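You operate a simulated robot arm through the tools that you are given. There is no shell and no other tool.

You are at the controls of a simulated robot arm. One attempt, no reset.

## Task
Tap both dowels of rack two home and slide the keeper plate over them.
Fine: use the mallet, keep fingers clear, and put it back on its rest. Set down upright: mallet.

It is judged by the outcome, as a careful person would: the job done as asked, and still so three seconds after it is handed in. It fails if anything else is knocked over, pushed out of place, dropped, spilled or broken.

## Robot
A 7-joint arm with a two-finger parallel gripper, fixed in place. Base frame: the origin is on the floor under the middle of its stand, x ahead of it, y to its left, z up. Units: mm, rad, N and s.
With the tool pointing down near the work surface it reaches from about 280 to 720 mm from the base axis. Its first joint turns from -2.897 to 2.897 rad. Payload 1.57 kg.
The tool frame sits at the grasp point between the pads (the TCP): z along the fingers, y along the line on which they close. The tips reach 30 mm beyond it. The gripper opens to 80 mm. The fingers are 17 mm wide and 12 mm thick; the gripper's body (40 by 82 mm) begins 80 mm behind the TCP.
Orientation is that of the tool frame in the base frame, as a unit quaternion [w, x, y, z]. With the fingers straight down and closing along the base's y, the tool's x points along the base's -x, its y along +y and its z along -z.

## Interface
- The arm moves only by the tool jog_arm. Its argument "increments" is a list of rows, each a list of 7 numbers: the turn, a rotation vector about the base's x, y, z in units of 60 degrees (1.0 is 60 degrees), then the shift along the base's x, y, z in units of 150 mm (1.0 is 150 mm), then the opening, from 0 (shut) to 1 (fully open). In form: [[wx, wy, wz, dx, dy, dz, grip], ...]. A call has 1 to 20 rows; each row is the pose to reach, as a shift and turn from the pose commanded when the call began. A call with a number of a shift or a turn outside -1 to 1 is refused whole. A row lasts 0.2 s, in which the tool goes at most 50 mm and 0.15 rad; a call with a longer step from one row to the next is refused whole, and so is a gripper value outside its range. Where a pose cannot be reached the arm comes as near as it can. A force on the tool above 40 N (or 10 N above the force at the start of the call, whichever is more), or a blocked arm, ends the call early, and 0.2 s more pass. Each finger travels about 72 mm/s and halts on what it meets, pressing with about 43 N; the grip force reading is that of the motor and also rises with nothing between the fingers. The clock runs only during rows and for 0.2 s after the last one: add rows that repeat a pose to give the fingers time. It gives the time, the measured TCP pose, the force on the tool (base axes), the opening and the grip force at its end, in the units of the frame above (readings bear some noise), with the torque about the TCP (base axes, N m) and any sound that the robot's microphone picked up.
- Cameras (640 x 400 px; columns grow to the right, rows downward): "scene" is fixed at [230.2, -654.7, 1495.5]; the picture's right is [0.99, -0.15, 0.00], its down [-0.12, -0.80, -0.59] and it looks along [0.09, 0.58, -0.81] (base axes); focal length 217 px, centre (320, 200). "wrist" rides on the gripper at [72, -7, -122] in the tool frame; the picture's right is [0.09, 1.00, 0.00], its down [-0.84, 0.08, -0.54] and it looks along [-0.54, 0.05, 0.84] (tool axes); focal length 238 px, centre (320, 200). There is no depth. A picture from a camera that has moved, and an enlarged one, comes with that camera's place and axes in the base frame and with its lens. The place of the scene camera against the robot may be out by one fixed shift of up to 25 mm in any direction.
- capture(camera): a new picture of that camera. No time passes.
- lift_body(by): slides the trunk up (or, below 0, down) by that many mm; the arm rides with it, the base frame stays. It gives what a move gives, with no picture.
- close_up(camera, box): a new picture of the part [left, top, right, bottom] of that camera's present view, enlarged. No time passes.
- hand_in(): hands the job in; it is judged then, once.

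Places have to be worked out from the pictures, the camera data and where the tool is seen. Open the gripper and draw the arm clear of the work before you hand the job in, unless the task says otherwise.

The tools are called after ">>>" by a JSON object that holds its "name" and its "arguments". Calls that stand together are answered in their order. jog_arm: Moves the arm, as the interface text tells. Its arguments: {"type":"object","properties":{"increments":{"type":"array","items":{"type":"array","items":{"type":"number"}}}},"required":["increments"]} The other tools are called the same way: lift_body (by) moves the trunk up or down; capture (camera) takes a picture; close_up (camera, box) takes an enlarged picture of a part of a camera's view; hand_in () hands the job in.

At the start:

```text
time: 0.0
eef_pos: [134.3, -362.1, 1258.3]
tcp_rot: [-0.001, 0.0, 1.0, 0.0]
ft_force: [1.1, 0.8, -0.1]
ft_torque: [-0.02, 0.0, 0.0]
grip_width: 80.0
grip_force: 0.0
trunk travel left (down, up): [-400.0, 80.0]
```

scene: 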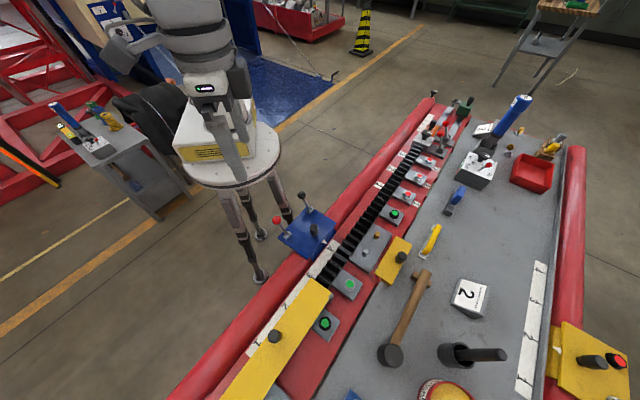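
wrist: 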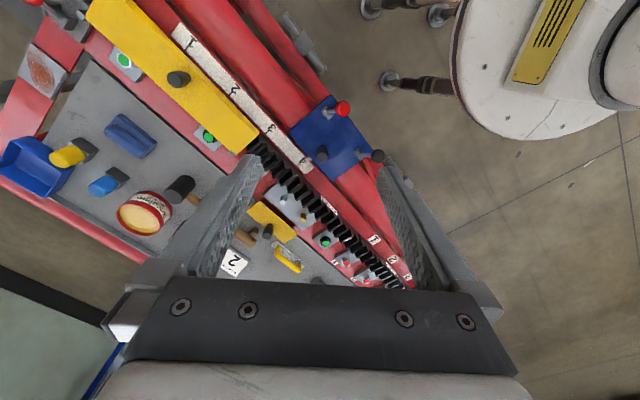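

I start by looking closely at the scene in order to identify rack two, its dowels, the keeper plate, the mallet and its rest.

>>> {"name": "close_up", "arguments": {"camera": "scene", "box": [340, 200, 540, 325]}}

>>> {"name": "close_up", "arguments": {"camera": "scene", "box": [220, 190, 420, 315]}}

>>> {"name": "close_up", "arguments": {"camera": "scene", "box": [340, 275, 540, 400]}}

>>> {"name": "close_up", "arguments": {"camera": "scene", "box": [380, 80, 580, 205]}}

>>> {"name": "close_up", "arguments": {"camera": "scene", "box": [200, 275, 400, 400]}}

>>> {"name": "close_up", "arguments": {"camera": "scene", "box": [480, 280, 640, 400]}}

```text
3.20 times, centred on (440, 262) of scene
camera zoom: at [230.2, -654.7, 1495.5], right [0.99, -0.15, 0.0], down [-0.12, -0.8, -0.59], along [0.09, 0.58, -0.81], focal length 695 px, centre (-64, 0)
```

zoom: 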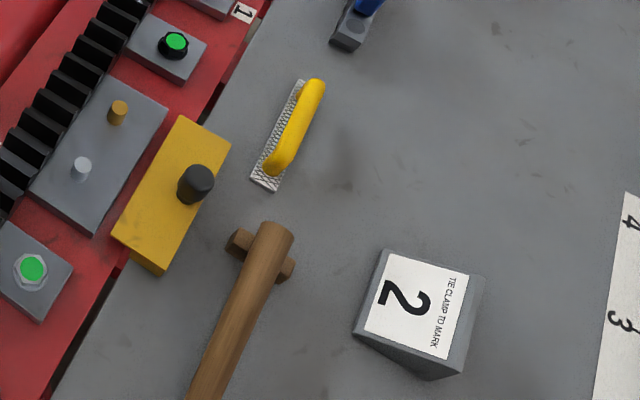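

```text
3.20 times, centred on (320, 252) of scene
camera zoom: at [230.2, -654.7, 1495.5], right [0.99, -0.15, 0.0], down [-0.12, -0.8, -0.59], along [0.09, 0.58, -0.81], focal length 695 px, centre (320, 32)
```

zoom: 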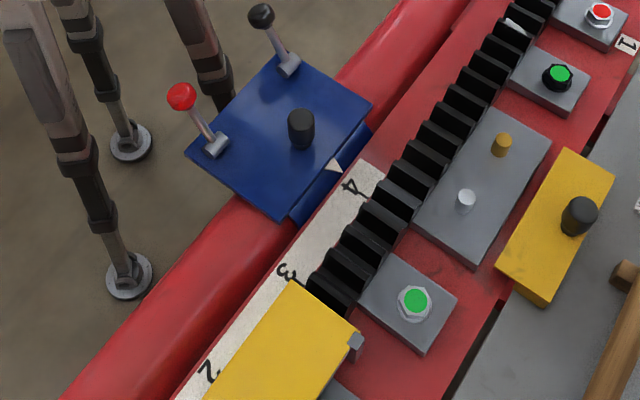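

```text
3.20 times, centred on (440, 338) of scene
camera zoom: at [230.2, -654.7, 1495.5], right [0.99, -0.15, 0.0], down [-0.12, -0.8, -0.59], along [0.09, 0.58, -0.81], focal length 695 px, centre (-64, -240)
```

zoom: 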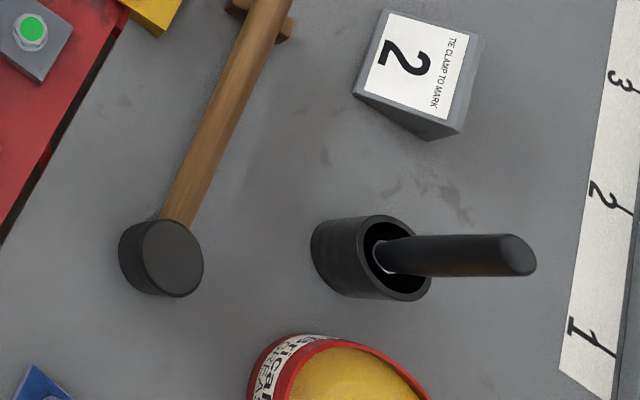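

```text
3.20 times, centred on (480, 142) of scene
camera zoom: at [230.2, -654.7, 1495.5], right [0.99, -0.15, 0.0], down [-0.12, -0.8, -0.59], along [0.09, 0.58, -0.81], focal length 695 px, centre (-192, 384)
```

zoom: 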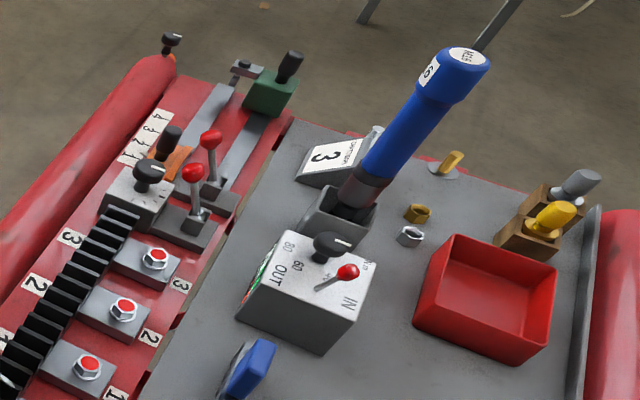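

```text
3.20 times, centred on (300, 338) of scene
camera zoom: at [230.2, -654.7, 1495.5], right [0.99, -0.15, 0.0], down [-0.12, -0.8, -0.59], along [0.09, 0.58, -0.81], focal length 695 px, centre (384, -240)
```

zoom: 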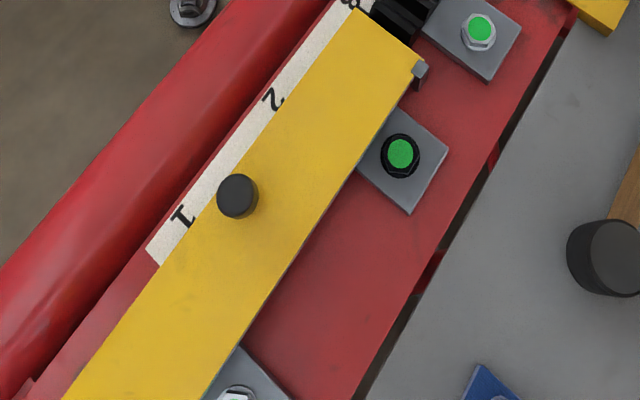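

```text
3.33 times, centred on (560, 340) of scene
camera zoom: at [230.2, -654.7, 1495.5], right [0.99, -0.15, 0.0], down [-0.12, -0.8, -0.59], along [0.09, 0.58, -0.81], focal length 724 px, centre (-480, -267)
```

zoom: 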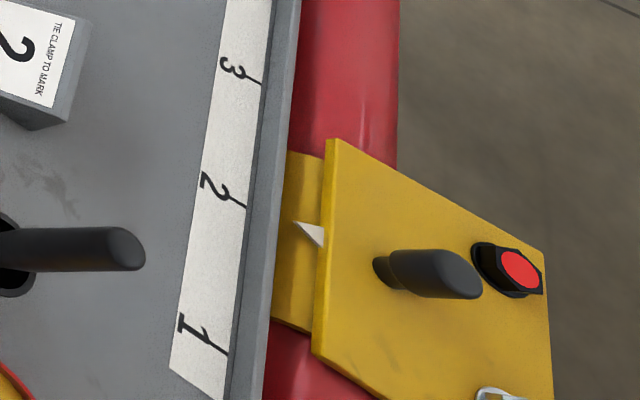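

Scene shows a grey block with two pins beside the black rack (around scene px 373,244), a yellow plate with black knob next to it, and a mallet lying with its handle tip on a wooden crosspiece. I'll enlarge the wrist view for a second look before moving.

>>> {"name": "close_up", "arguments": {"camera": "wrist", "box": [220, 150, 420, 290]}}

>>> {"name": "close_up", "arguments": {"camera": "wrist", "box": [0, 0, 240, 260]}}

>>> {"name": "close_up", "arguments": {"camera": "scene", "box": [30, 70, 230, 195]}}

>>> {"name": "close_up", "arguments": {"camera": "scene", "box": [350, 225, 430, 275]}}

>>> {"name": "close_up", "arguments": {"camera": "scene", "box": [370, 260, 450, 375]}}

```text
2.86 times, centred on (320, 220) of wrist
camera zoom: at [62.2, -368.6, 1379.8], right [-0.09, 1.0, 0.0], down [0.84, 0.08, 0.54], along [0.54, 0.05, -0.84], focal length 681 px, centre (320, 143)
```

zoom: 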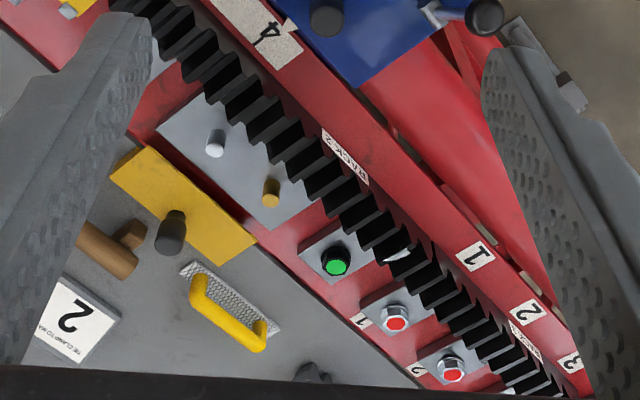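

```text
1.54 times, centred on (120, 130) of wrist
camera zoom: at [62.2, -368.6, 1379.8], right [-0.09, 1.0, 0.0], down [0.84, 0.08, 0.54], along [0.54, 0.05, -0.84], focal length 367 px, centre (628, 308)
```

zoom: 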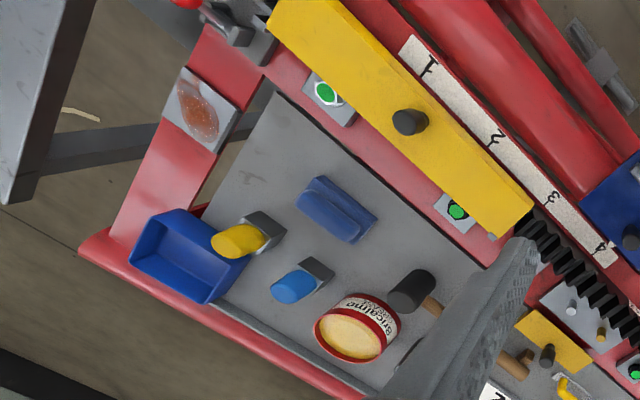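

```text
3.20 times, centred on (130, 132) of scene
camera zoom: at [230.2, -654.7, 1495.5], right [0.99, -0.15, 0.0], down [-0.12, -0.8, -0.59], along [0.09, 0.58, -0.81], focal length 695 px, centre (928, 416)
```

zoom: 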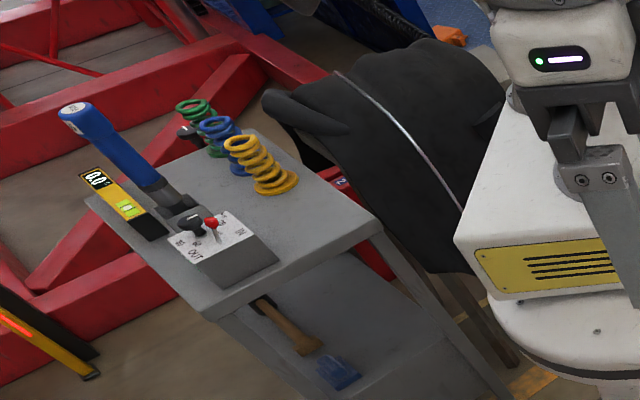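

```text
8.00 times, centred on (390, 250) of scene
camera zoom: at [230.2, -654.7, 1495.5], right [0.99, -0.15, 0.0], down [-0.12, -0.8, -0.59], along [0.09, 0.58, -0.81], focal length 1737 px, centre (-240, -200)
```

zoom: 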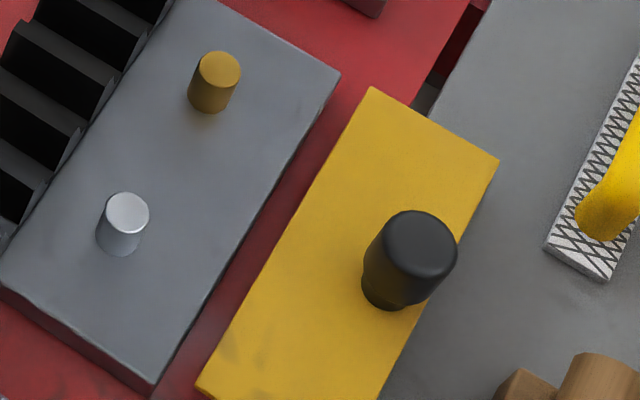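

```text
3.48 times, centred on (410, 318) of scene
camera zoom: at [230.2, -654.7, 1495.5], right [0.99, -0.15, 0.0], down [-0.12, -0.8, -0.59], along [0.09, 0.58, -0.81], focal length 755 px, centre (7, -209)
```

zoom: 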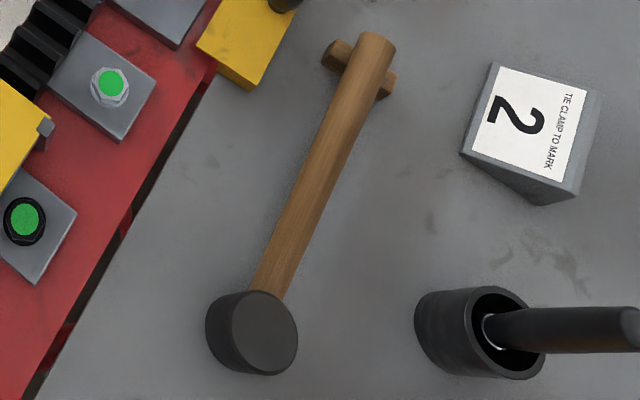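

The wrist view shows a "RACK 2" label beside the grey block with the silver and brass dowels, and the yellow plate with black knob next to it is the keeper plate. I'll move the arm forward and down moderately, staying high, to get better wrist views.

>>> {"name": "jog_arm", "arguments": {"increments": [[0, 0, 0, 0.2, 0, -0.1, 1], [0, 0, 0, 0.4, 0, -0.25, 1], [0, 0, 0, 0.6, 0, -0.4, 1], [0, 0, 0, 0.8, 0, -0.55, 1], [0, 0, 0, 1, 0, -0.7, 1], [0, 0, 0, 1, 0, -0.7, 1]]}}

>>> {"name": "capture", "arguments": {"camera": "wrist"}}

>>> {"name": "capture", "arguments": {"camera": "scene"}}

```text
time: 1.4
eef_pos: [285.5, -363.8, 1153.1]
tcp_rot: [-0.001, 0.001, 1.0, -0.001]
ft_force: [0.0, 0.3, -0.2]
ft_torque: [0.02, -0.01, 0.0]
grip_width: 79.9
grip_force: 0.0
trunk travel left (down, up): [-400.0, 80.0]
```

```text
taken
camera wrist: at [213.3, -369.3, 1274.6], right [-0.09, 1.0, 0.0], down [0.84, 0.08, 0.54], along [0.54, 0.05, -0.84], focal length 238 px, centre (320, 200)
```

wrist: 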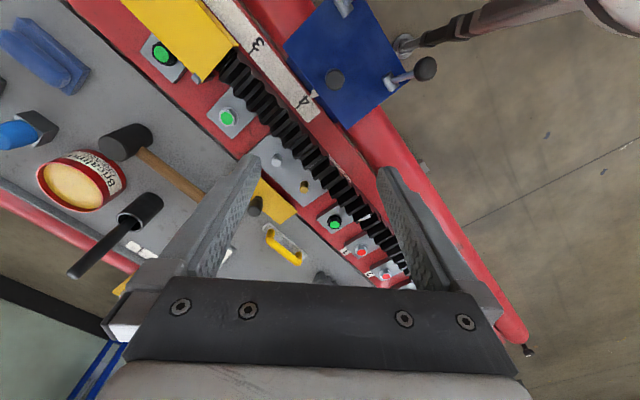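

```text
taken
```

scene: 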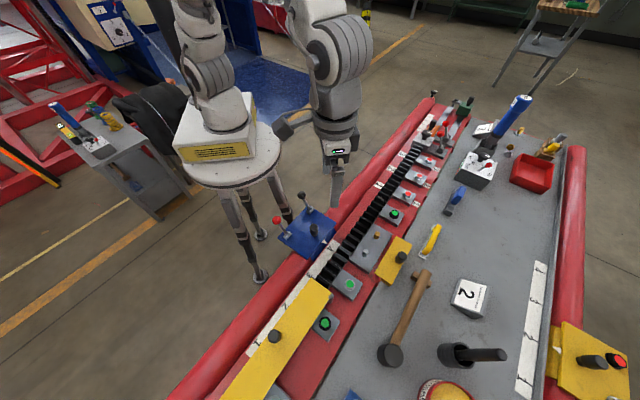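

The arm tracks well. Now I'll turn the tool about −42° around vertical so the wrist camera looks towards the block, plate and mallet.

>>> {"name": "jog_arm", "arguments": {"increments": [[0, 0, -0.12, 0, 0, -0.1, 1], [0, 0, -0.24, 0.05, 0, -0.2, 1], [0, 0, -0.36, 0.1, 0, -0.3, 1], [0, 0, -0.48, 0.15, 0, -0.4, 1], [0, 0, -0.6, 0.2, 0, -0.5, 1], [0, 0, -0.7, 0.2, 0, -0.5, 1], [0, 0, -0.7, 0.2, 0, -0.5, 1]]}}

>>> {"name": "capture", "arguments": {"camera": "wrist"}}

```text
time: 3.0
eef_pos: [314.0, -362.9, 1079.1]
tcp_rot: [0.0, 0.359, 0.933, 0.0]
ft_force: [0.2, 0.6, 0.3]
ft_torque: [0.01, 0.01, 0.01]
grip_width: 79.9
grip_force: 0.0
trunk travel left (down, up): [-400.0, 80.0]
```

```text
taken
camera wrist: at [257.0, -318.8, 1200.6], right [0.6, 0.8, 0.0], down [0.67, -0.5, 0.54], along [0.43, -0.32, -0.84], focal length 238 px, centre (320, 200)
```

wrist: 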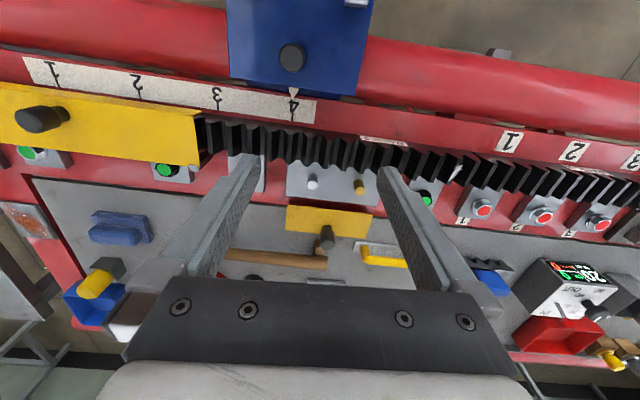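

The rail runs at about 45° in the base frame; dowels come out near (390,-430) and (440,-377) at z≈870. I enlarge this wrist view to see block, plate and mallet.

>>> {"name": "close_up", "arguments": {"camera": "wrist", "box": [200, 130, 440, 280]}}

>>> {"name": "close_up", "arguments": {"camera": "scene", "box": [300, 200, 460, 300]}}

```text
2.67 times, centred on (320, 205) of wrist
camera zoom: at [257.0, -318.8, 1200.6], right [0.6, 0.8, 0.0], down [0.67, -0.5, 0.54], along [0.43, -0.32, -0.84], focal length 636 px, centre (320, 187)
```

zoom: 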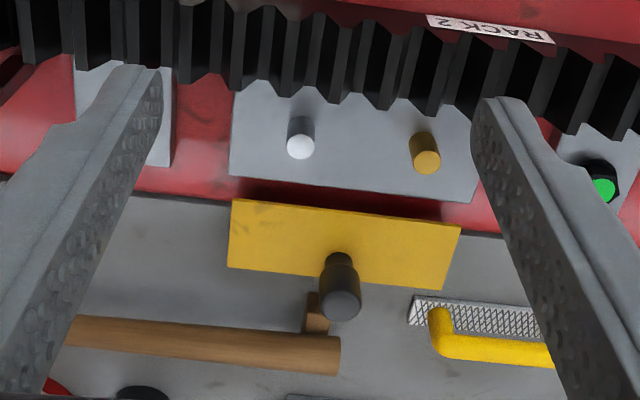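

```text
4.00 times, centred on (380, 250) of scene
camera zoom: at [230.2, -654.7, 1495.5], right [0.99, -0.15, 0.0], down [-0.12, -0.8, -0.59], along [0.09, 0.58, -0.81], focal length 868 px, centre (80, 0)
```

zoom: 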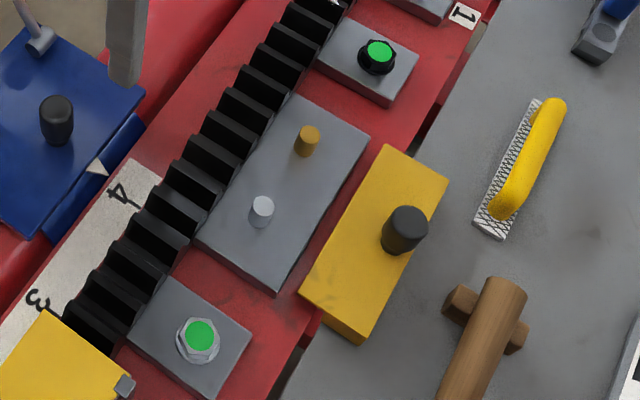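

The block, dowels, plate, knob, mallet handle and its small wooden rest are all visible. I lower the trunk 100 mm (tool to z≈979, still well clear of the ~890 mm tall items) to improve reach and viewing.

>>> {"name": "lift_body", "arguments": {"by": -100}}

>>> {"name": "capture", "arguments": {"camera": "wrist"}}

>>> {"name": "capture", "arguments": {"camera": "scene"}}

```text
time: 4.3
eef_pos: [315.3, -362.7, 979.1]
tcp_rot: [0.0, 0.358, 0.934, 0.0]
ft_force: [0.3, 0.3, -0.6]
ft_torque: [0.02, -0.02, 0.05]
grip_width: 80.0
grip_force: 0.2
trunk travel left (down, up): [-300.0, 180.0]
```

```text
taken
camera wrist: at [256.9, -318.9, 1100.7], right [0.6, 0.8, 0.0], down [0.67, -0.5, 0.54], along [0.43, -0.32, -0.84], focal length 238 px, centre (320, 200)
```

wrist: 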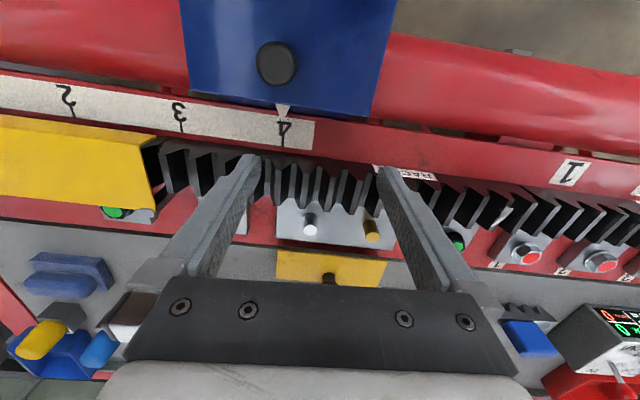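

```text
taken
```

scene: 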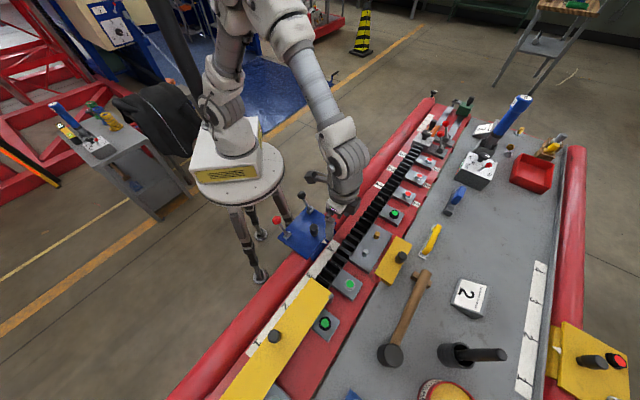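

Tool is at z=979 and clear. I enlarge this view to triangulate heights against the previous one (100 mm vertical baseline).

>>> {"name": "close_up", "arguments": {"camera": "wrist", "box": [240, 170, 420, 290]}}

>>> {"name": "close_up", "arguments": {"camera": "scene", "box": [300, 180, 420, 260]}}

```text
3.33 times, centred on (330, 230) of wrist
camera zoom: at [256.9, -318.9, 1100.7], right [0.6, 0.8, 0.0], down [0.67, -0.5, 0.54], along [0.43, -0.32, -0.84], focal length 794 px, centre (287, 100)
```

zoom: 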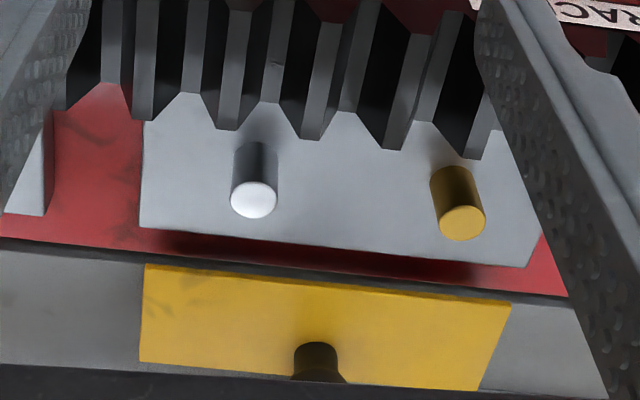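

```text
5.00 times, centred on (360, 220) of scene
camera zoom: at [230.2, -654.7, 1495.5], right [0.99, -0.15, 0.0], down [-0.12, -0.8, -0.59], along [0.09, 0.58, -0.81], focal length 1085 px, centre (120, 100)
```

zoom: 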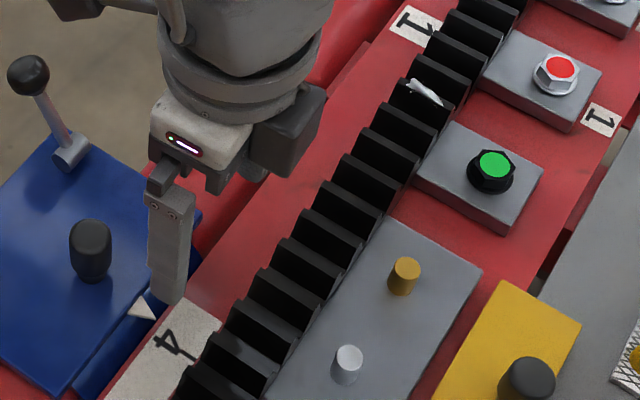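

Triangulated: dowel tops z≈900 at (385,-429) and (430,-378), block top ≈875, plate top ≈881. Now I move outward over the table at z≈1020 (tips ≈990) to see the mallet and its rest.

>>> {"name": "jog_arm", "arguments": {"increments": [[0, 0, 0, 0.0, 0.0, 0.15, 1], [0, 0, 0, 0.1, -0.1, 0.27, 1], [0, 0, 0, 0.25, -0.25, 0.27, 1], [0, 0, 0, 0.4, -0.4, 0.27, 1], [0, 0, 0, 0.55, -0.55, 0.27, 1], [0, 0, 0, 0.7, -0.7, 0.27, 1], [0, 0, 0, 0.7, -0.7, 0.27, 1]]}}

>>> {"name": "capture", "arguments": {"camera": "wrist"}}

>>> {"name": "capture", "arguments": {"camera": "scene"}}

```text
time: 5.9
eef_pos: [421.6, -468.3, 1018.1]
tcp_rot: [0.0, 0.359, 0.933, 0.0]
ft_force: [0.0, 0.5, 0.0]
ft_torque: [0.03, 0.02, 0.03]
grip_width: 80.4
grip_force: 0.1
trunk travel left (down, up): [-300.0, 180.0]
```

```text
taken
camera wrist: at [363.5, -424.4, 1140.6], right [0.6, 0.8, 0.0], down [0.67, -0.5, 0.54], along [0.43, -0.32, -0.84], focal length 238 px, centre (320, 200)
```

wrist: 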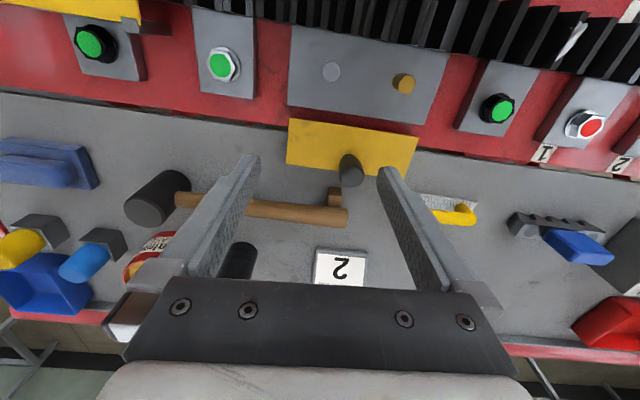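

```text
taken
```

scene: 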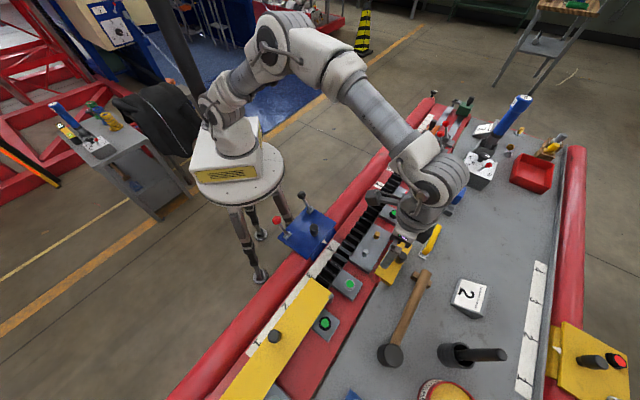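

The mallet head, handle and wooden rest are now in the wrist view. I enlarge the relevant areas.

>>> {"name": "close_up", "arguments": {"camera": "wrist", "box": [110, 120, 380, 290]}}

>>> {"name": "close_up", "arguments": {"camera": "wrist", "box": [260, 10, 480, 150]}}

>>> {"name": "close_up", "arguments": {"camera": "wrist", "box": [260, 100, 440, 220]}}

```text
2.35 times, centred on (245, 205) of wrist
camera zoom: at [363.5, -424.4, 1140.6], right [0.6, 0.8, 0.0], down [0.67, -0.5, 0.54], along [0.43, -0.32, -0.84], focal length 561 px, centre (496, 188)
```

zoom: 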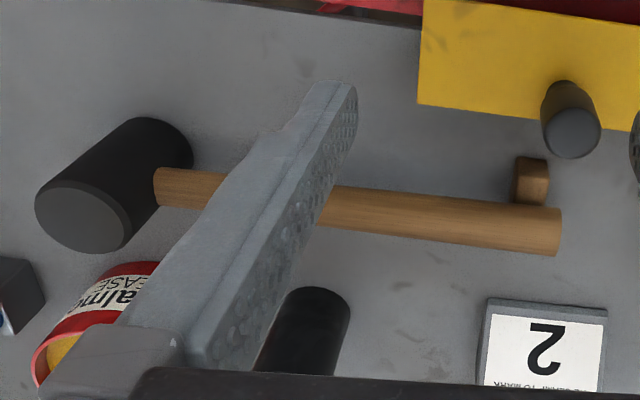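

```text
2.86 times, centred on (370, 80) of wrist
camera zoom: at [363.5, -424.4, 1140.6], right [0.6, 0.8, 0.0], down [0.67, -0.5, 0.54], along [0.43, -0.32, -0.84], focal length 681 px, centre (177, 543)
```

zoom: 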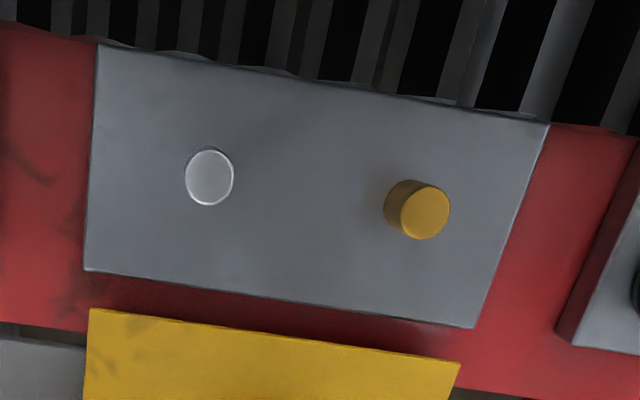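

```text
3.33 times, centred on (350, 160) of wrist
camera zoom: at [363.5, -424.4, 1140.6], right [0.6, 0.8, 0.0], down [0.67, -0.5, 0.54], along [0.43, -0.32, -0.84], focal length 794 px, centre (220, 333)
```

zoom: 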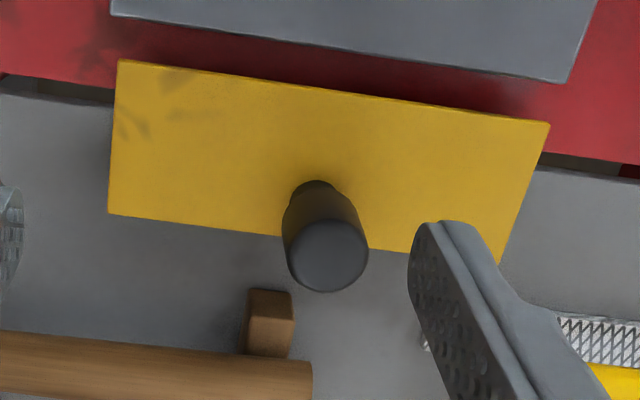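

Working in rail axes (U along rail at 45°, V outward): silver dowel U≈-30, brass U≈38, both V≈574.5; plate spans V≈624–677; mallet handle lies at V≈740 with head at U≈-220. That's ~745 mm out, so I'll raise the tool then lower the trunk to bring the shoulder closer to working height.

>>> {"name": "jog_arm", "arguments": {"increments": [[0, 0, 0, 0, 0, 0.2, 0.65], [0, 0, 0, 0, 0, 0.4, 0.65], [0, 0, 0, 0, 0, 0.6, 0.65], [0, 0, 0, 0, 0, 0.8, 0.65], [0, 0, 0, 0, 0, 1, 0.65], [0, 0, 0, 0, 0, 1, 0.65]]}}

>>> {"name": "lift_body", "arguments": {"by": -150}}

>>> {"name": "capture", "arguments": {"camera": "scene"}}

```text
time: 7.3
eef_pos: [417.2, -466.9, 1167.4]
tcp_rot: [0.0, 0.358, 0.934, 0.0]
ft_force: [0.8, 0.3, 0.1]
ft_torque: [-0.04, 0.03, -0.02]
grip_width: 51.7
grip_force: 0.0
trunk travel left (down, up): [-300.0, 180.0]
```

```text
time: 9.1
eef_pos: [417.7, -466.1, 1018.1]
tcp_rot: [0.0, 0.358, 0.934, 0.0]
ft_force: [-1.4, -0.1, -0.1]
ft_torque: [0.02, 0.0, 0.04]
grip_width: 52.2
grip_force: 0.0
trunk travel left (down, up): [-150.0, 330.0]
```

```text
taken
```

scene: 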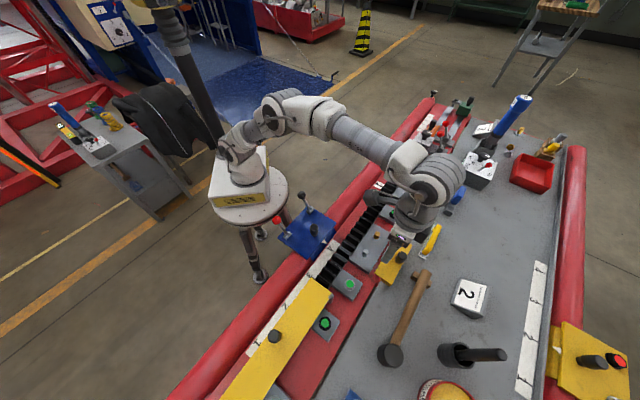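

The lowered posture looks fine. Now I turn the tool +87° about vertical in place (two calls) so the fingers will close across the mallet handle.

>>> {"name": "jog_arm", "arguments": {"increments": [[0, 0, 0.12, 0, 0, 0, 0.65], [0, 0, 0.24, 0, 0, 0, 0.65], [0, 0, 0.36, 0, 0, 0, 0.65], [0, 0, 0.48, 0, 0, 0, 0.65], [0, 0, 0.6, 0, 0, 0, 0.65], [0, 0, 0.72, 0, 0, 0, 0.65], [0, 0, 0.72, 0, 0, 0, 0.65]]}}

>>> {"name": "jog_arm", "arguments": {"increments": [[0, 0, 0.12, 0, 0, 0, 0.65], [0, 0, 0.24, 0, 0, 0, 0.65], [0, 0, 0.36, 0, 0, 0, 0.65], [0, 0, 0.48, 0, 0, 0, 0.65], [0, 0, 0.6, 0, 0, 0, 0.65], [0, 0, 0.7317, 0, 0, 0, 0.65], [0, 0, 0.7317, 0, 0, 0, 0.65]]}}

>>> {"name": "capture", "arguments": {"camera": "wrist"}}

>>> {"name": "capture", "arguments": {"camera": "scene"}}

```text
time: 10.7
eef_pos: [418.8, -466.4, 1019.1]
tcp_rot: [-0.001, -0.012, 1.0, 0.0]
ft_force: [0.4, 0.1, 0.0]
ft_torque: [0.05, 0.01, -0.03]
grip_width: 52.2
grip_force: 0.1
trunk travel left (down, up): [-150.0, 330.0]
```

```text
time: 12.3
eef_pos: [418.8, -466.7, 1017.6]
tcp_rot: [0.0, -0.384, 0.923, 0.001]
ft_force: [-0.6, -0.1, -0.6]
ft_torque: [-0.01, -0.01, -0.02]
grip_width: 52.1
grip_force: 0.0
trunk travel left (down, up): [-150.0, 330.0]
```

```text
taken
camera wrist: at [372.0, -521.7, 1139.3], right [-0.77, 0.64, 0.0], down [0.53, 0.65, 0.54], along [0.34, 0.42, -0.84], focal length 238 px, centre (320, 200)
```

wrist: 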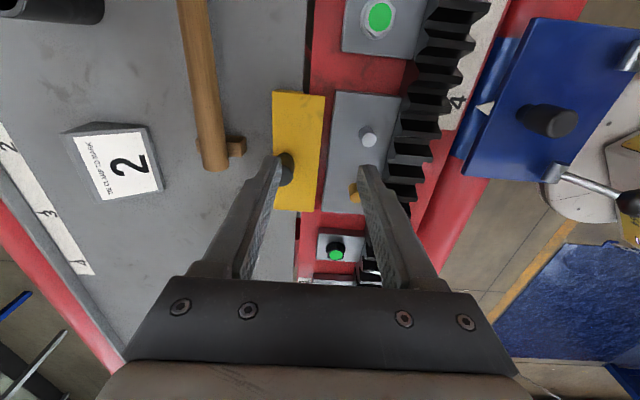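

```text
taken
```

scene: 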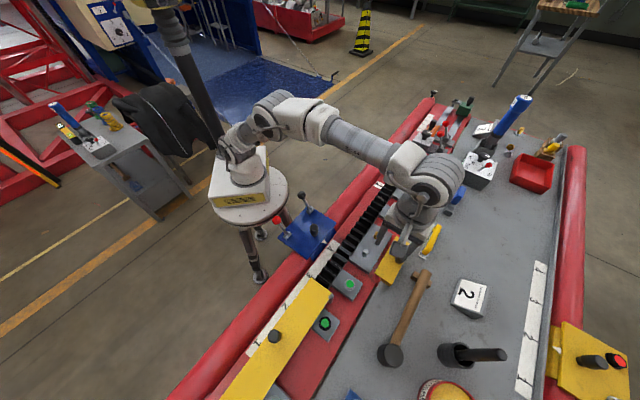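

Rotation worked (tool y now along −V). I enlarge this view to triangulate the handle, rest, plate and knob heights against the earlier view.

>>> {"name": "close_up", "arguments": {"camera": "wrist", "box": [150, 40, 310, 200]}}

>>> {"name": "close_up", "arguments": {"camera": "wrist", "box": [250, 80, 410, 220]}}

```text
2.50 times, centred on (230, 120) of wrist
camera zoom: at [372.0, -521.7, 1139.3], right [-0.77, 0.64, 0.0], down [0.53, 0.65, 0.54], along [0.34, 0.42, -0.84], focal length 596 px, centre (545, 400)
```

zoom: 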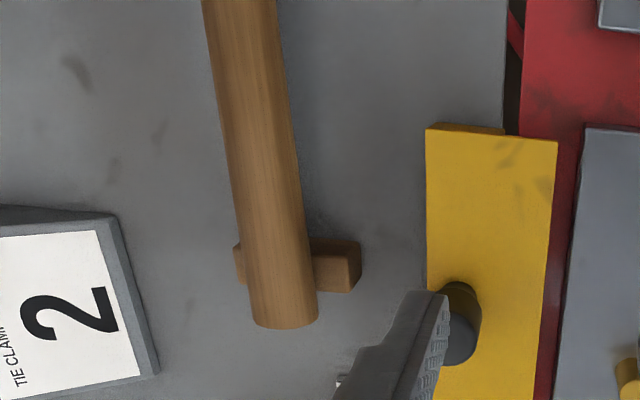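

```text
2.86 times, centred on (330, 150) of wrist
camera zoom: at [372.0, -521.7, 1139.3], right [-0.77, 0.64, 0.0], down [0.53, 0.65, 0.54], along [0.34, 0.42, -0.84], focal length 681 px, centre (291, 343)
```

zoom: 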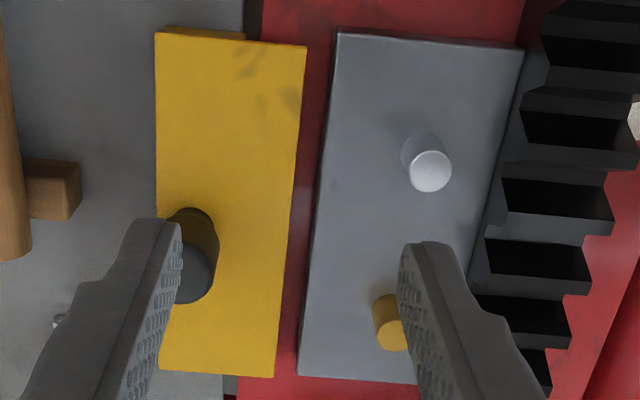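

Triangulation gives block top z≈877, dowel tops ≈899, plate top ≈887 (so its underside about clears the block), handle axis ≈881 at V≈746, table ≈848, head at U≈-223. I move at height to above the handle grip point (~(434,-622)).

>>> {"name": "jog_arm", "arguments": {"increments": [[0, 0, 0, 0.02, -0.2, 0, 0.65], [0, 0, 0, 0.04, -0.4, 0, 0.65], [0, 0, 0, 0.06, -0.6, 0, 0.65], [0, 0, 0, 0.08, -0.8, 0, 0.65], [0, 0, 0, 0.1, -1.0, 0, 0.65], [0, 0, 0, 0.1, -1.0, 0, 0.65]]}}

>>> {"name": "capture", "arguments": {"camera": "wrist"}}

>>> {"name": "capture", "arguments": {"camera": "scene"}}

```text
time: 13.7
eef_pos: [386.9, -548.0, 991.6]
tcp_rot: [0.0, -0.384, 0.923, 0.0]
ft_force: [0.7, -0.2, -0.7]
ft_torque: [0.0, 0.03, 0.01]
grip_width: 52.0
grip_force: 0.2
out of reach, approached as far as the arm can: row 2, 3, 4, 5, 6
trunk travel left (down, up): [-150.0, 330.0]
```

```text
taken
camera wrist: at [341.7, -601.6, 1112.9], right [-0.77, 0.64, 0.0], down [0.54, 0.65, 0.54], along [0.35, 0.42, -0.84], focal length 238 px, centre (320, 200)
```

wrist: 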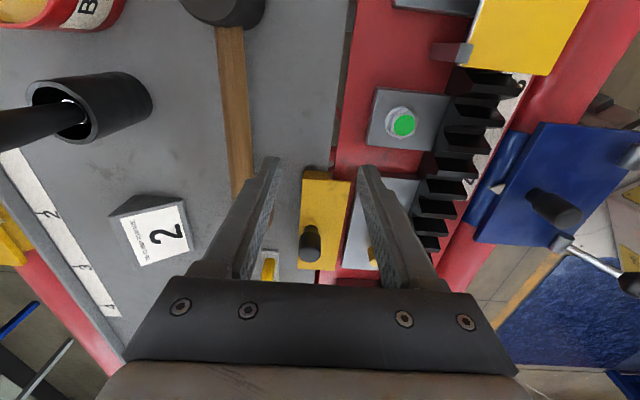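

```text
taken
```

scene: 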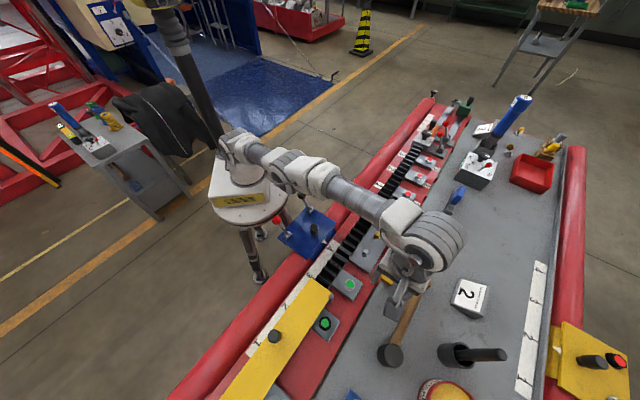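

The arm ran out of reach at radius ≈671 at this height, so the shoulder is now too low and a purely vertical tool tops out near 720 mm. I'll raise the trunk by 90 mm, and plan to reach the handle with the tool tilted outward about 20°.

>>> {"name": "lift_body", "arguments": {"by": 90}}

```text
time: 14.9
eef_pos: [388.3, -545.4, 1082.3]
tcp_rot: [0.0, -0.383, 0.924, 0.0]
ft_force: [-0.1, 1.2, 0.4]
ft_torque: [0.01, 0.02, 0.01]
grip_width: 51.6
grip_force: 0.0
trunk travel left (down, up): [-240.0, 240.0]
```

TCP is now at (388,-545,1082). I send a zero move to learn what pose the controller takes as "commanded".

>>> {"name": "jog_arm", "arguments": {"increments": [[0, 0, 0, 0, 0, 0, 0.65], [0, 0, 0, 0, 0, 0, 0.65]]}}

```text
time: 15.5
eef_pos: [388.1, -547.6, 1080.7]
tcp_rot: [-0.001, -0.383, 0.924, 0.0]
ft_force: [-0.2, 0.0, -0.2]
ft_torque: [0.01, 0.0, -0.03]
grip_width: 52.0
grip_force: 0.0
trunk travel left (down, up): [-240.0, 240.0]
```

The commanded pose equals the actual one. Now I tilt the tool 20° outward and move toward the handle, staying at z≈1000.

>>> {"name": "jog_arm", "arguments": {"increments": [[-0.08, -0.08, 0, 0, 0, -0.1, 0.65], [-0.16, -0.16, 0, 0, 0, -0.2, 0.65], [-0.2357, -0.2357, 0, 0.05, -0.08, -0.3, 0.65], [-0.2357, -0.2357, 0, 0.12, -0.2, -0.42, 0.65], [-0.2357, -0.2357, 0, 0.213, -0.353, -0.54, 0.65], [-0.2357, -0.2357, 0, 0.213, -0.353, -0.54, 0.65]]}}

>>> {"name": "capture", "arguments": {"camera": "wrist"}}

>>> {"name": "capture", "arguments": {"camera": "scene"}}

```text
time: 16.9
eef_pos: [420.2, -598.6, 1001.1]
tcp_rot: [0.066, -0.377, 0.91, -0.161]
ft_force: [-0.8, 0.4, 0.3]
ft_torque: [0.0, -0.04, -0.01]
grip_width: 51.9
grip_force: 0.0
trunk travel left (down, up): [-240.0, 240.0]
```

```text
taken
camera wrist: at [343.7, -624.0, 1117.3], right [-0.73, 0.59, -0.34], down [0.41, 0.78, 0.48], along [0.55, 0.21, -0.81], focal length 238 px, centre (320, 200)
```

wrist: 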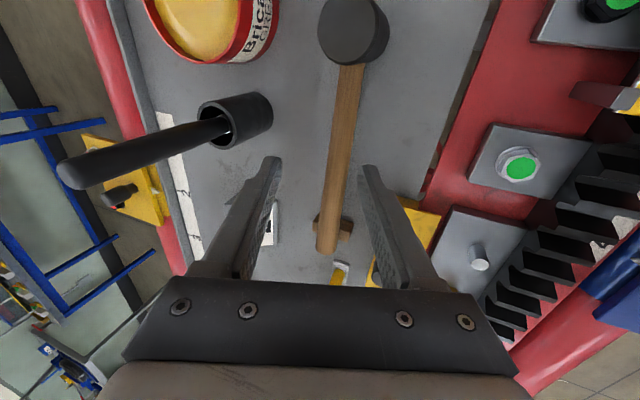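

```text
taken
```

scene: 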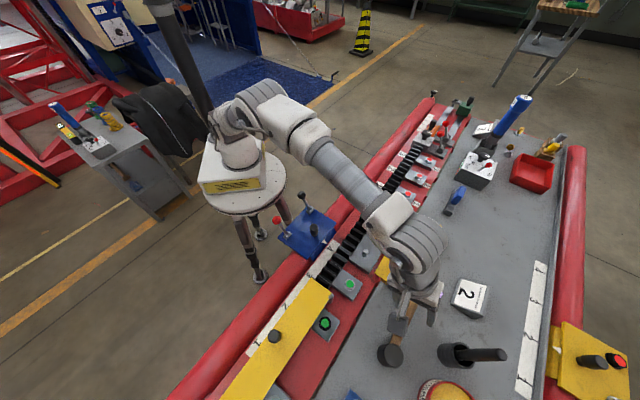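

The tilt works and the whole mallet is now in view with the handle between the fingers. I enlarge to pin down its line, head and rest.

>>> {"name": "close_up", "arguments": {"camera": "wrist", "box": [260, 0, 440, 140]}}

>>> {"name": "close_up", "arguments": {"camera": "wrist", "box": [250, 120, 410, 280]}}

>>> {"name": "close_up", "arguments": {"camera": "scene", "box": [340, 250, 480, 380]}}

```text
2.86 times, centred on (350, 70) of wrist
camera zoom: at [343.7, -624.0, 1117.3], right [-0.73, 0.59, -0.34], down [0.41, 0.78, 0.48], along [0.55, 0.21, -0.81], focal length 681 px, centre (234, 571)
```

zoom: 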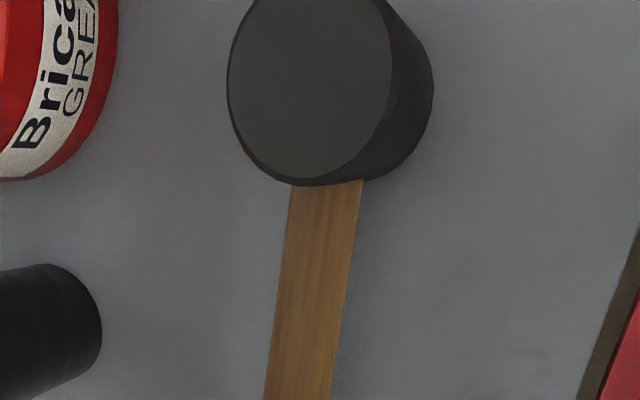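

```text
2.50 times, centred on (330, 200) of wrist
camera zoom: at [343.7, -624.0, 1117.3], right [-0.73, 0.59, -0.34], down [0.41, 0.78, 0.48], along [0.55, 0.21, -0.81], focal length 596 px, centre (295, 200)
```

zoom: 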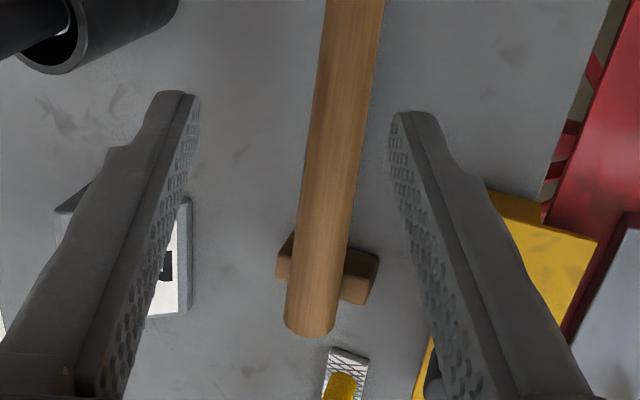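

```text
3.08 times, centred on (410, 315) of scene
camera zoom: at [230.2, -654.7, 1495.5], right [0.99, -0.15, 0.0], down [-0.12, -0.8, -0.59], along [0.09, 0.58, -0.81], focal length 668 px, centre (43, -154)
```

zoom: 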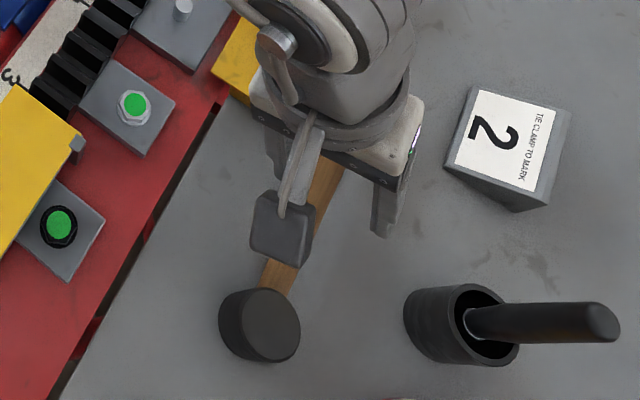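

From these views: head top ≈929 at U≈-209, handle axis ≈888 at V≈738, diameter ≈24. I descend to z≈950 over the handle, about 65 mm from the head centre, and re-check alignment.

>>> {"name": "jog_arm", "arguments": {"increments": [[0, 0, 0, 0, -0.08, -0.12, 0.65], [0, 0, 0, 0, -0.16, -0.24, 0.65], [0, 0, 0, 0, -0.16, -0.33, 0.65], [0, 0, 0, 0, -0.16, -0.33, 0.65]]}}

>>> {"name": "capture", "arguments": {"camera": "wrist"}}

>>> {"name": "close_up", "arguments": {"camera": "scene", "box": [350, 270, 450, 380]}}

```text
time: 17.9
eef_pos: [418.9, -623.3, 950.4]
tcp_rot: [0.067, -0.378, 0.909, -0.161]
ft_force: [-0.2, 0.1, -0.2]
ft_torque: [0.01, 0.02, -0.01]
grip_width: 52.1
grip_force: 0.1
trunk travel left (down, up): [-240.0, 240.0]
```

```text
taken
camera wrist: at [343.2, -649.2, 1067.6], right [-0.73, 0.6, -0.34], down [0.41, 0.78, 0.48], along [0.55, 0.21, -0.81], focal length 238 px, centre (320, 200)
```

wrist: 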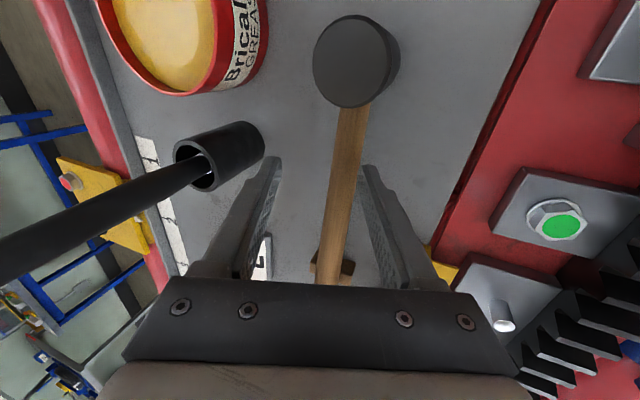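

```text
3.64 times, centred on (400, 325) of scene
camera zoom: at [230.2, -654.7, 1495.5], right [0.99, -0.15, 0.0], down [-0.12, -0.8, -0.59], along [0.09, 0.58, -0.81], focal length 789 px, centre (29, -254)
```

zoom: 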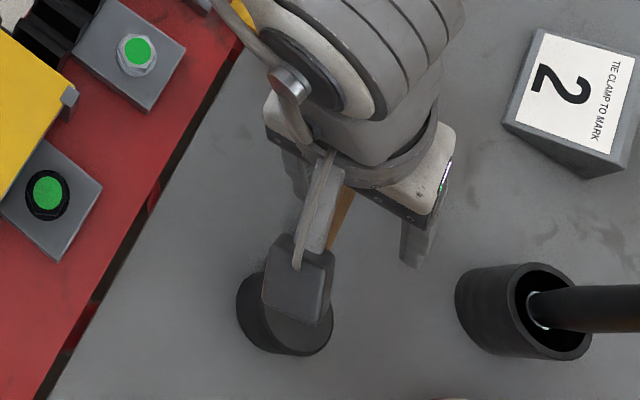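

Alignment looks good; I enlarge the wrist view to refine head and handle position.

>>> {"name": "close_up", "arguments": {"camera": "wrist", "box": [270, 0, 430, 130]}}

>>> {"name": "close_up", "arguments": {"camera": "wrist", "box": [240, 120, 440, 285]}}

```text
3.08 times, centred on (350, 65) of wrist
camera zoom: at [343.2, -649.2, 1067.6], right [-0.73, 0.6, -0.34], down [0.41, 0.78, 0.48], along [0.55, 0.21, -0.81], focal length 733 px, centre (228, 615)
```

zoom: 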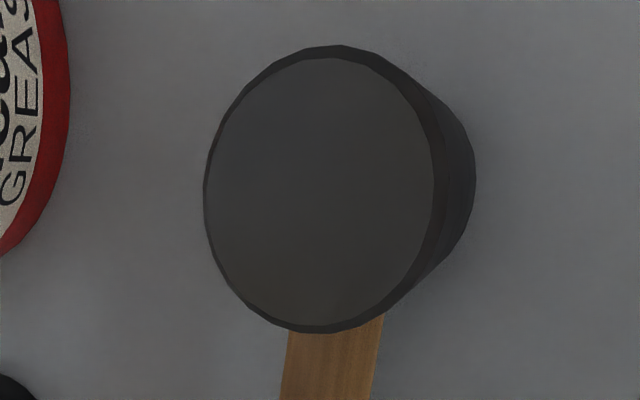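

```text
2.42 times, centred on (340, 202) of wrist
camera zoom: at [343.2, -649.2, 1067.6], right [-0.73, 0.6, -0.34], down [0.41, 0.78, 0.48], along [0.55, 0.21, -0.81], focal length 578 px, centre (272, 194)
```

zoom: 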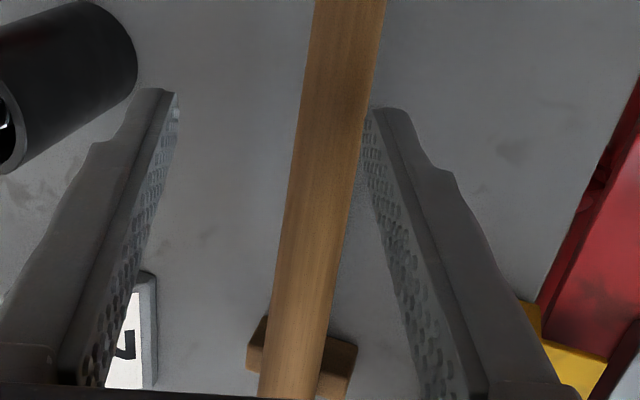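

Refined: head top z≈929 at U≈-211, V≈735; handle axis V≈737, z≈888–890. I shift 4 mm inward and descend to TCP z≈905 (lowest finger corner ≈864, above the ≈848 table), then look again.

>>> {"name": "jog_arm", "arguments": {"increments": [[0, 0, 0, -0.02, 0.02, 0, 0.65], [0, 0, 0, -0.02, 0.02, -0.1, 0.65], [0, 0, 0, -0.02, 0.02, -0.2, 0.65], [0, 0, 0, -0.02, 0.02, -0.3, 0.65], [0, 0, 0, -0.02, 0.02, -0.3, 0.65]]}}

>>> {"name": "capture", "arguments": {"camera": "wrist"}}

>>> {"name": "close_up", "arguments": {"camera": "wrist", "box": [230, 90, 430, 285]}}

>>> {"name": "close_up", "arguments": {"camera": "scene", "box": [370, 280, 440, 370]}}

```text
time: 19.1
eef_pos: [416.7, -621.8, 907.0]
tcp_rot: [0.067, -0.378, 0.909, -0.161]
ft_force: [0.5, 0.3, 0.7]
ft_torque: [-0.02, 0.0, 0.01]
grip_width: 51.9
grip_force: 0.0
trunk travel left (down, up): [-240.0, 240.0]
```

```text
taken
camera wrist: at [340.7, -645.9, 1022.9], right [-0.73, 0.6, -0.34], down [0.41, 0.78, 0.48], along [0.55, 0.21, -0.81], focal length 238 px, centre (320, 200)
```

wrist: 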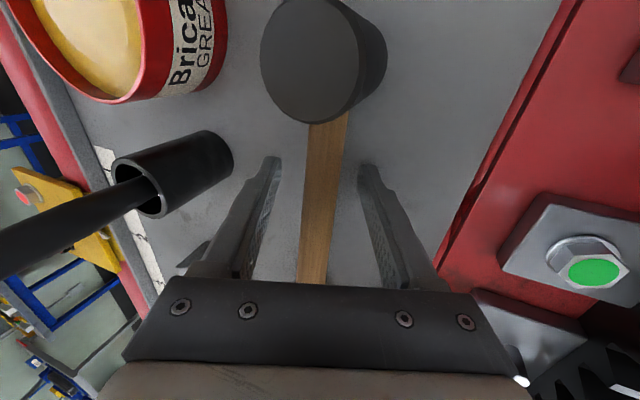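

```text
2.05 times, centred on (330, 188) of wrist
camera zoom: at [340.7, -645.9, 1022.9], right [-0.73, 0.6, -0.34], down [0.41, 0.78, 0.48], along [0.55, 0.21, -0.81], focal length 489 px, centre (300, 226)
```

zoom: 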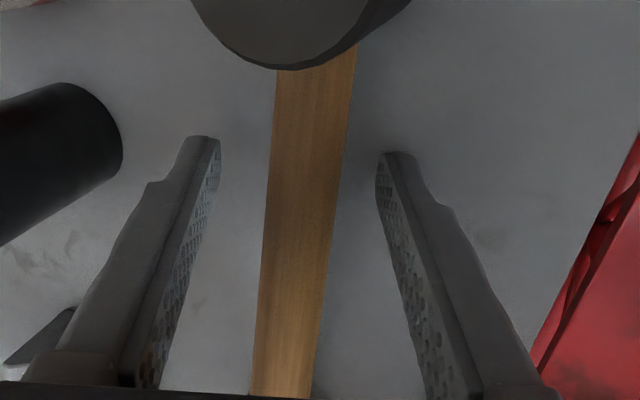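

```text
4.44 times, centred on (405, 325) of scene
camera zoom: at [230.2, -654.7, 1495.5], right [0.99, -0.15, 0.0], down [-0.12, -0.8, -0.59], along [0.09, 0.58, -0.81], focal length 965 px, centre (-58, -356)
```

zoom: 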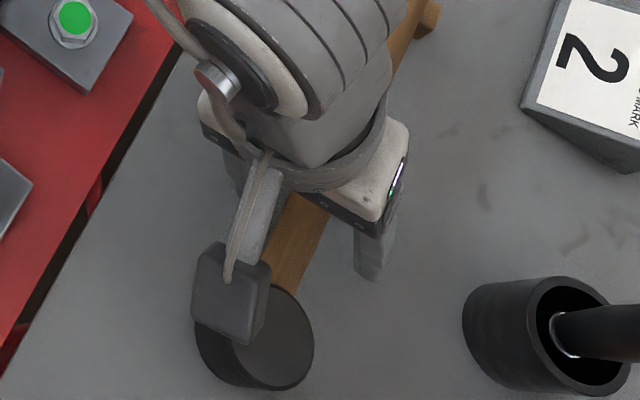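

The handle sits centred between the fingers. I lower 8 mm more and close on the handle.

>>> {"name": "jog_arm", "arguments": {"increments": [[0, 0, 0, 0, 0, -0.027, 0.65], [0, 0, 0, 0, 0, -0.053, 0.65], [0, 0, 0, 0, 0, -0.053, 0.5], [0, 0, 0, 0, 0, -0.053, 0.4], [0, 0, 0, 0, 0, -0.053, 0.3], [0, 0, 0, 0, 0, -0.053, 0.0], [0, 0, 0, 0, 0, -0.053, 0.0], [0, 0, 0, 0, 0, -0.053, 0.0]]}}

>>> {"name": "capture", "arguments": {"camera": "wrist"}}

>>> {"name": "close_up", "arguments": {"camera": "scene", "box": [370, 250, 450, 370]}}

```text
time: 20.2
eef_pos: [416.9, -621.0, 901.0]
tcp_rot: [0.066, -0.378, 0.909, -0.161]
ft_force: [0.0, -3.0, 0.4]
ft_torque: [-0.07, -0.03, -0.04]
grip_width: 25.0
grip_force: 1.4
trunk travel left (down, up): [-240.0, 240.0]
stopped in row 5: the force on the tool passed its limit at 43 N (the readings are from after the stop); the commanded pose is now the measured one
```

```text
taken
camera wrist: at [340.4, -646.1, 1017.0], right [-0.73, 0.6, -0.34], down [0.41, 0.78, 0.48], along [0.55, 0.21, -0.81], focal length 238 px, centre (320, 200)
```

wrist: 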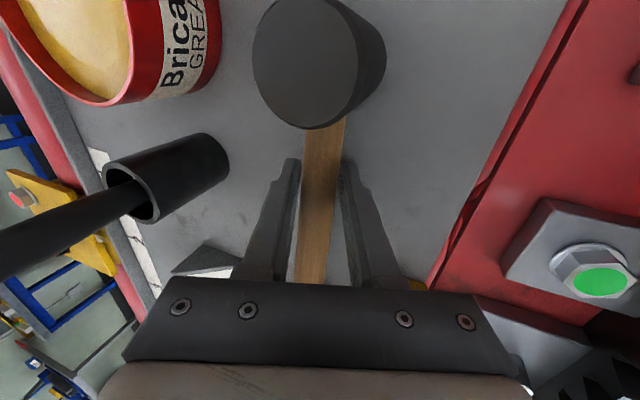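

```text
3.33 times, centred on (410, 310) of scene
camera zoom: at [230.2, -654.7, 1495.5], right [0.99, -0.15, 0.0], down [-0.12, -0.8, -0.59], along [0.09, 0.58, -0.81], focal length 724 px, centre (20, -167)
```

zoom: 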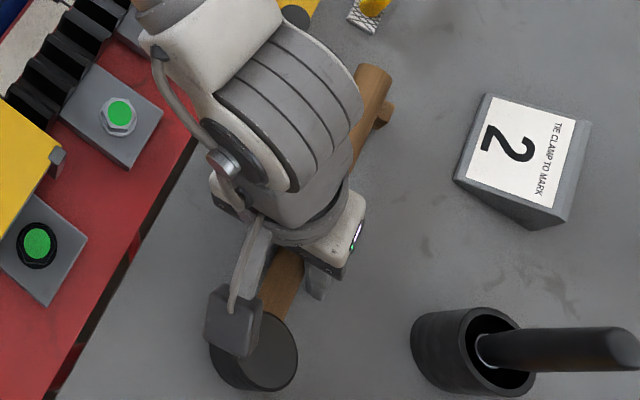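

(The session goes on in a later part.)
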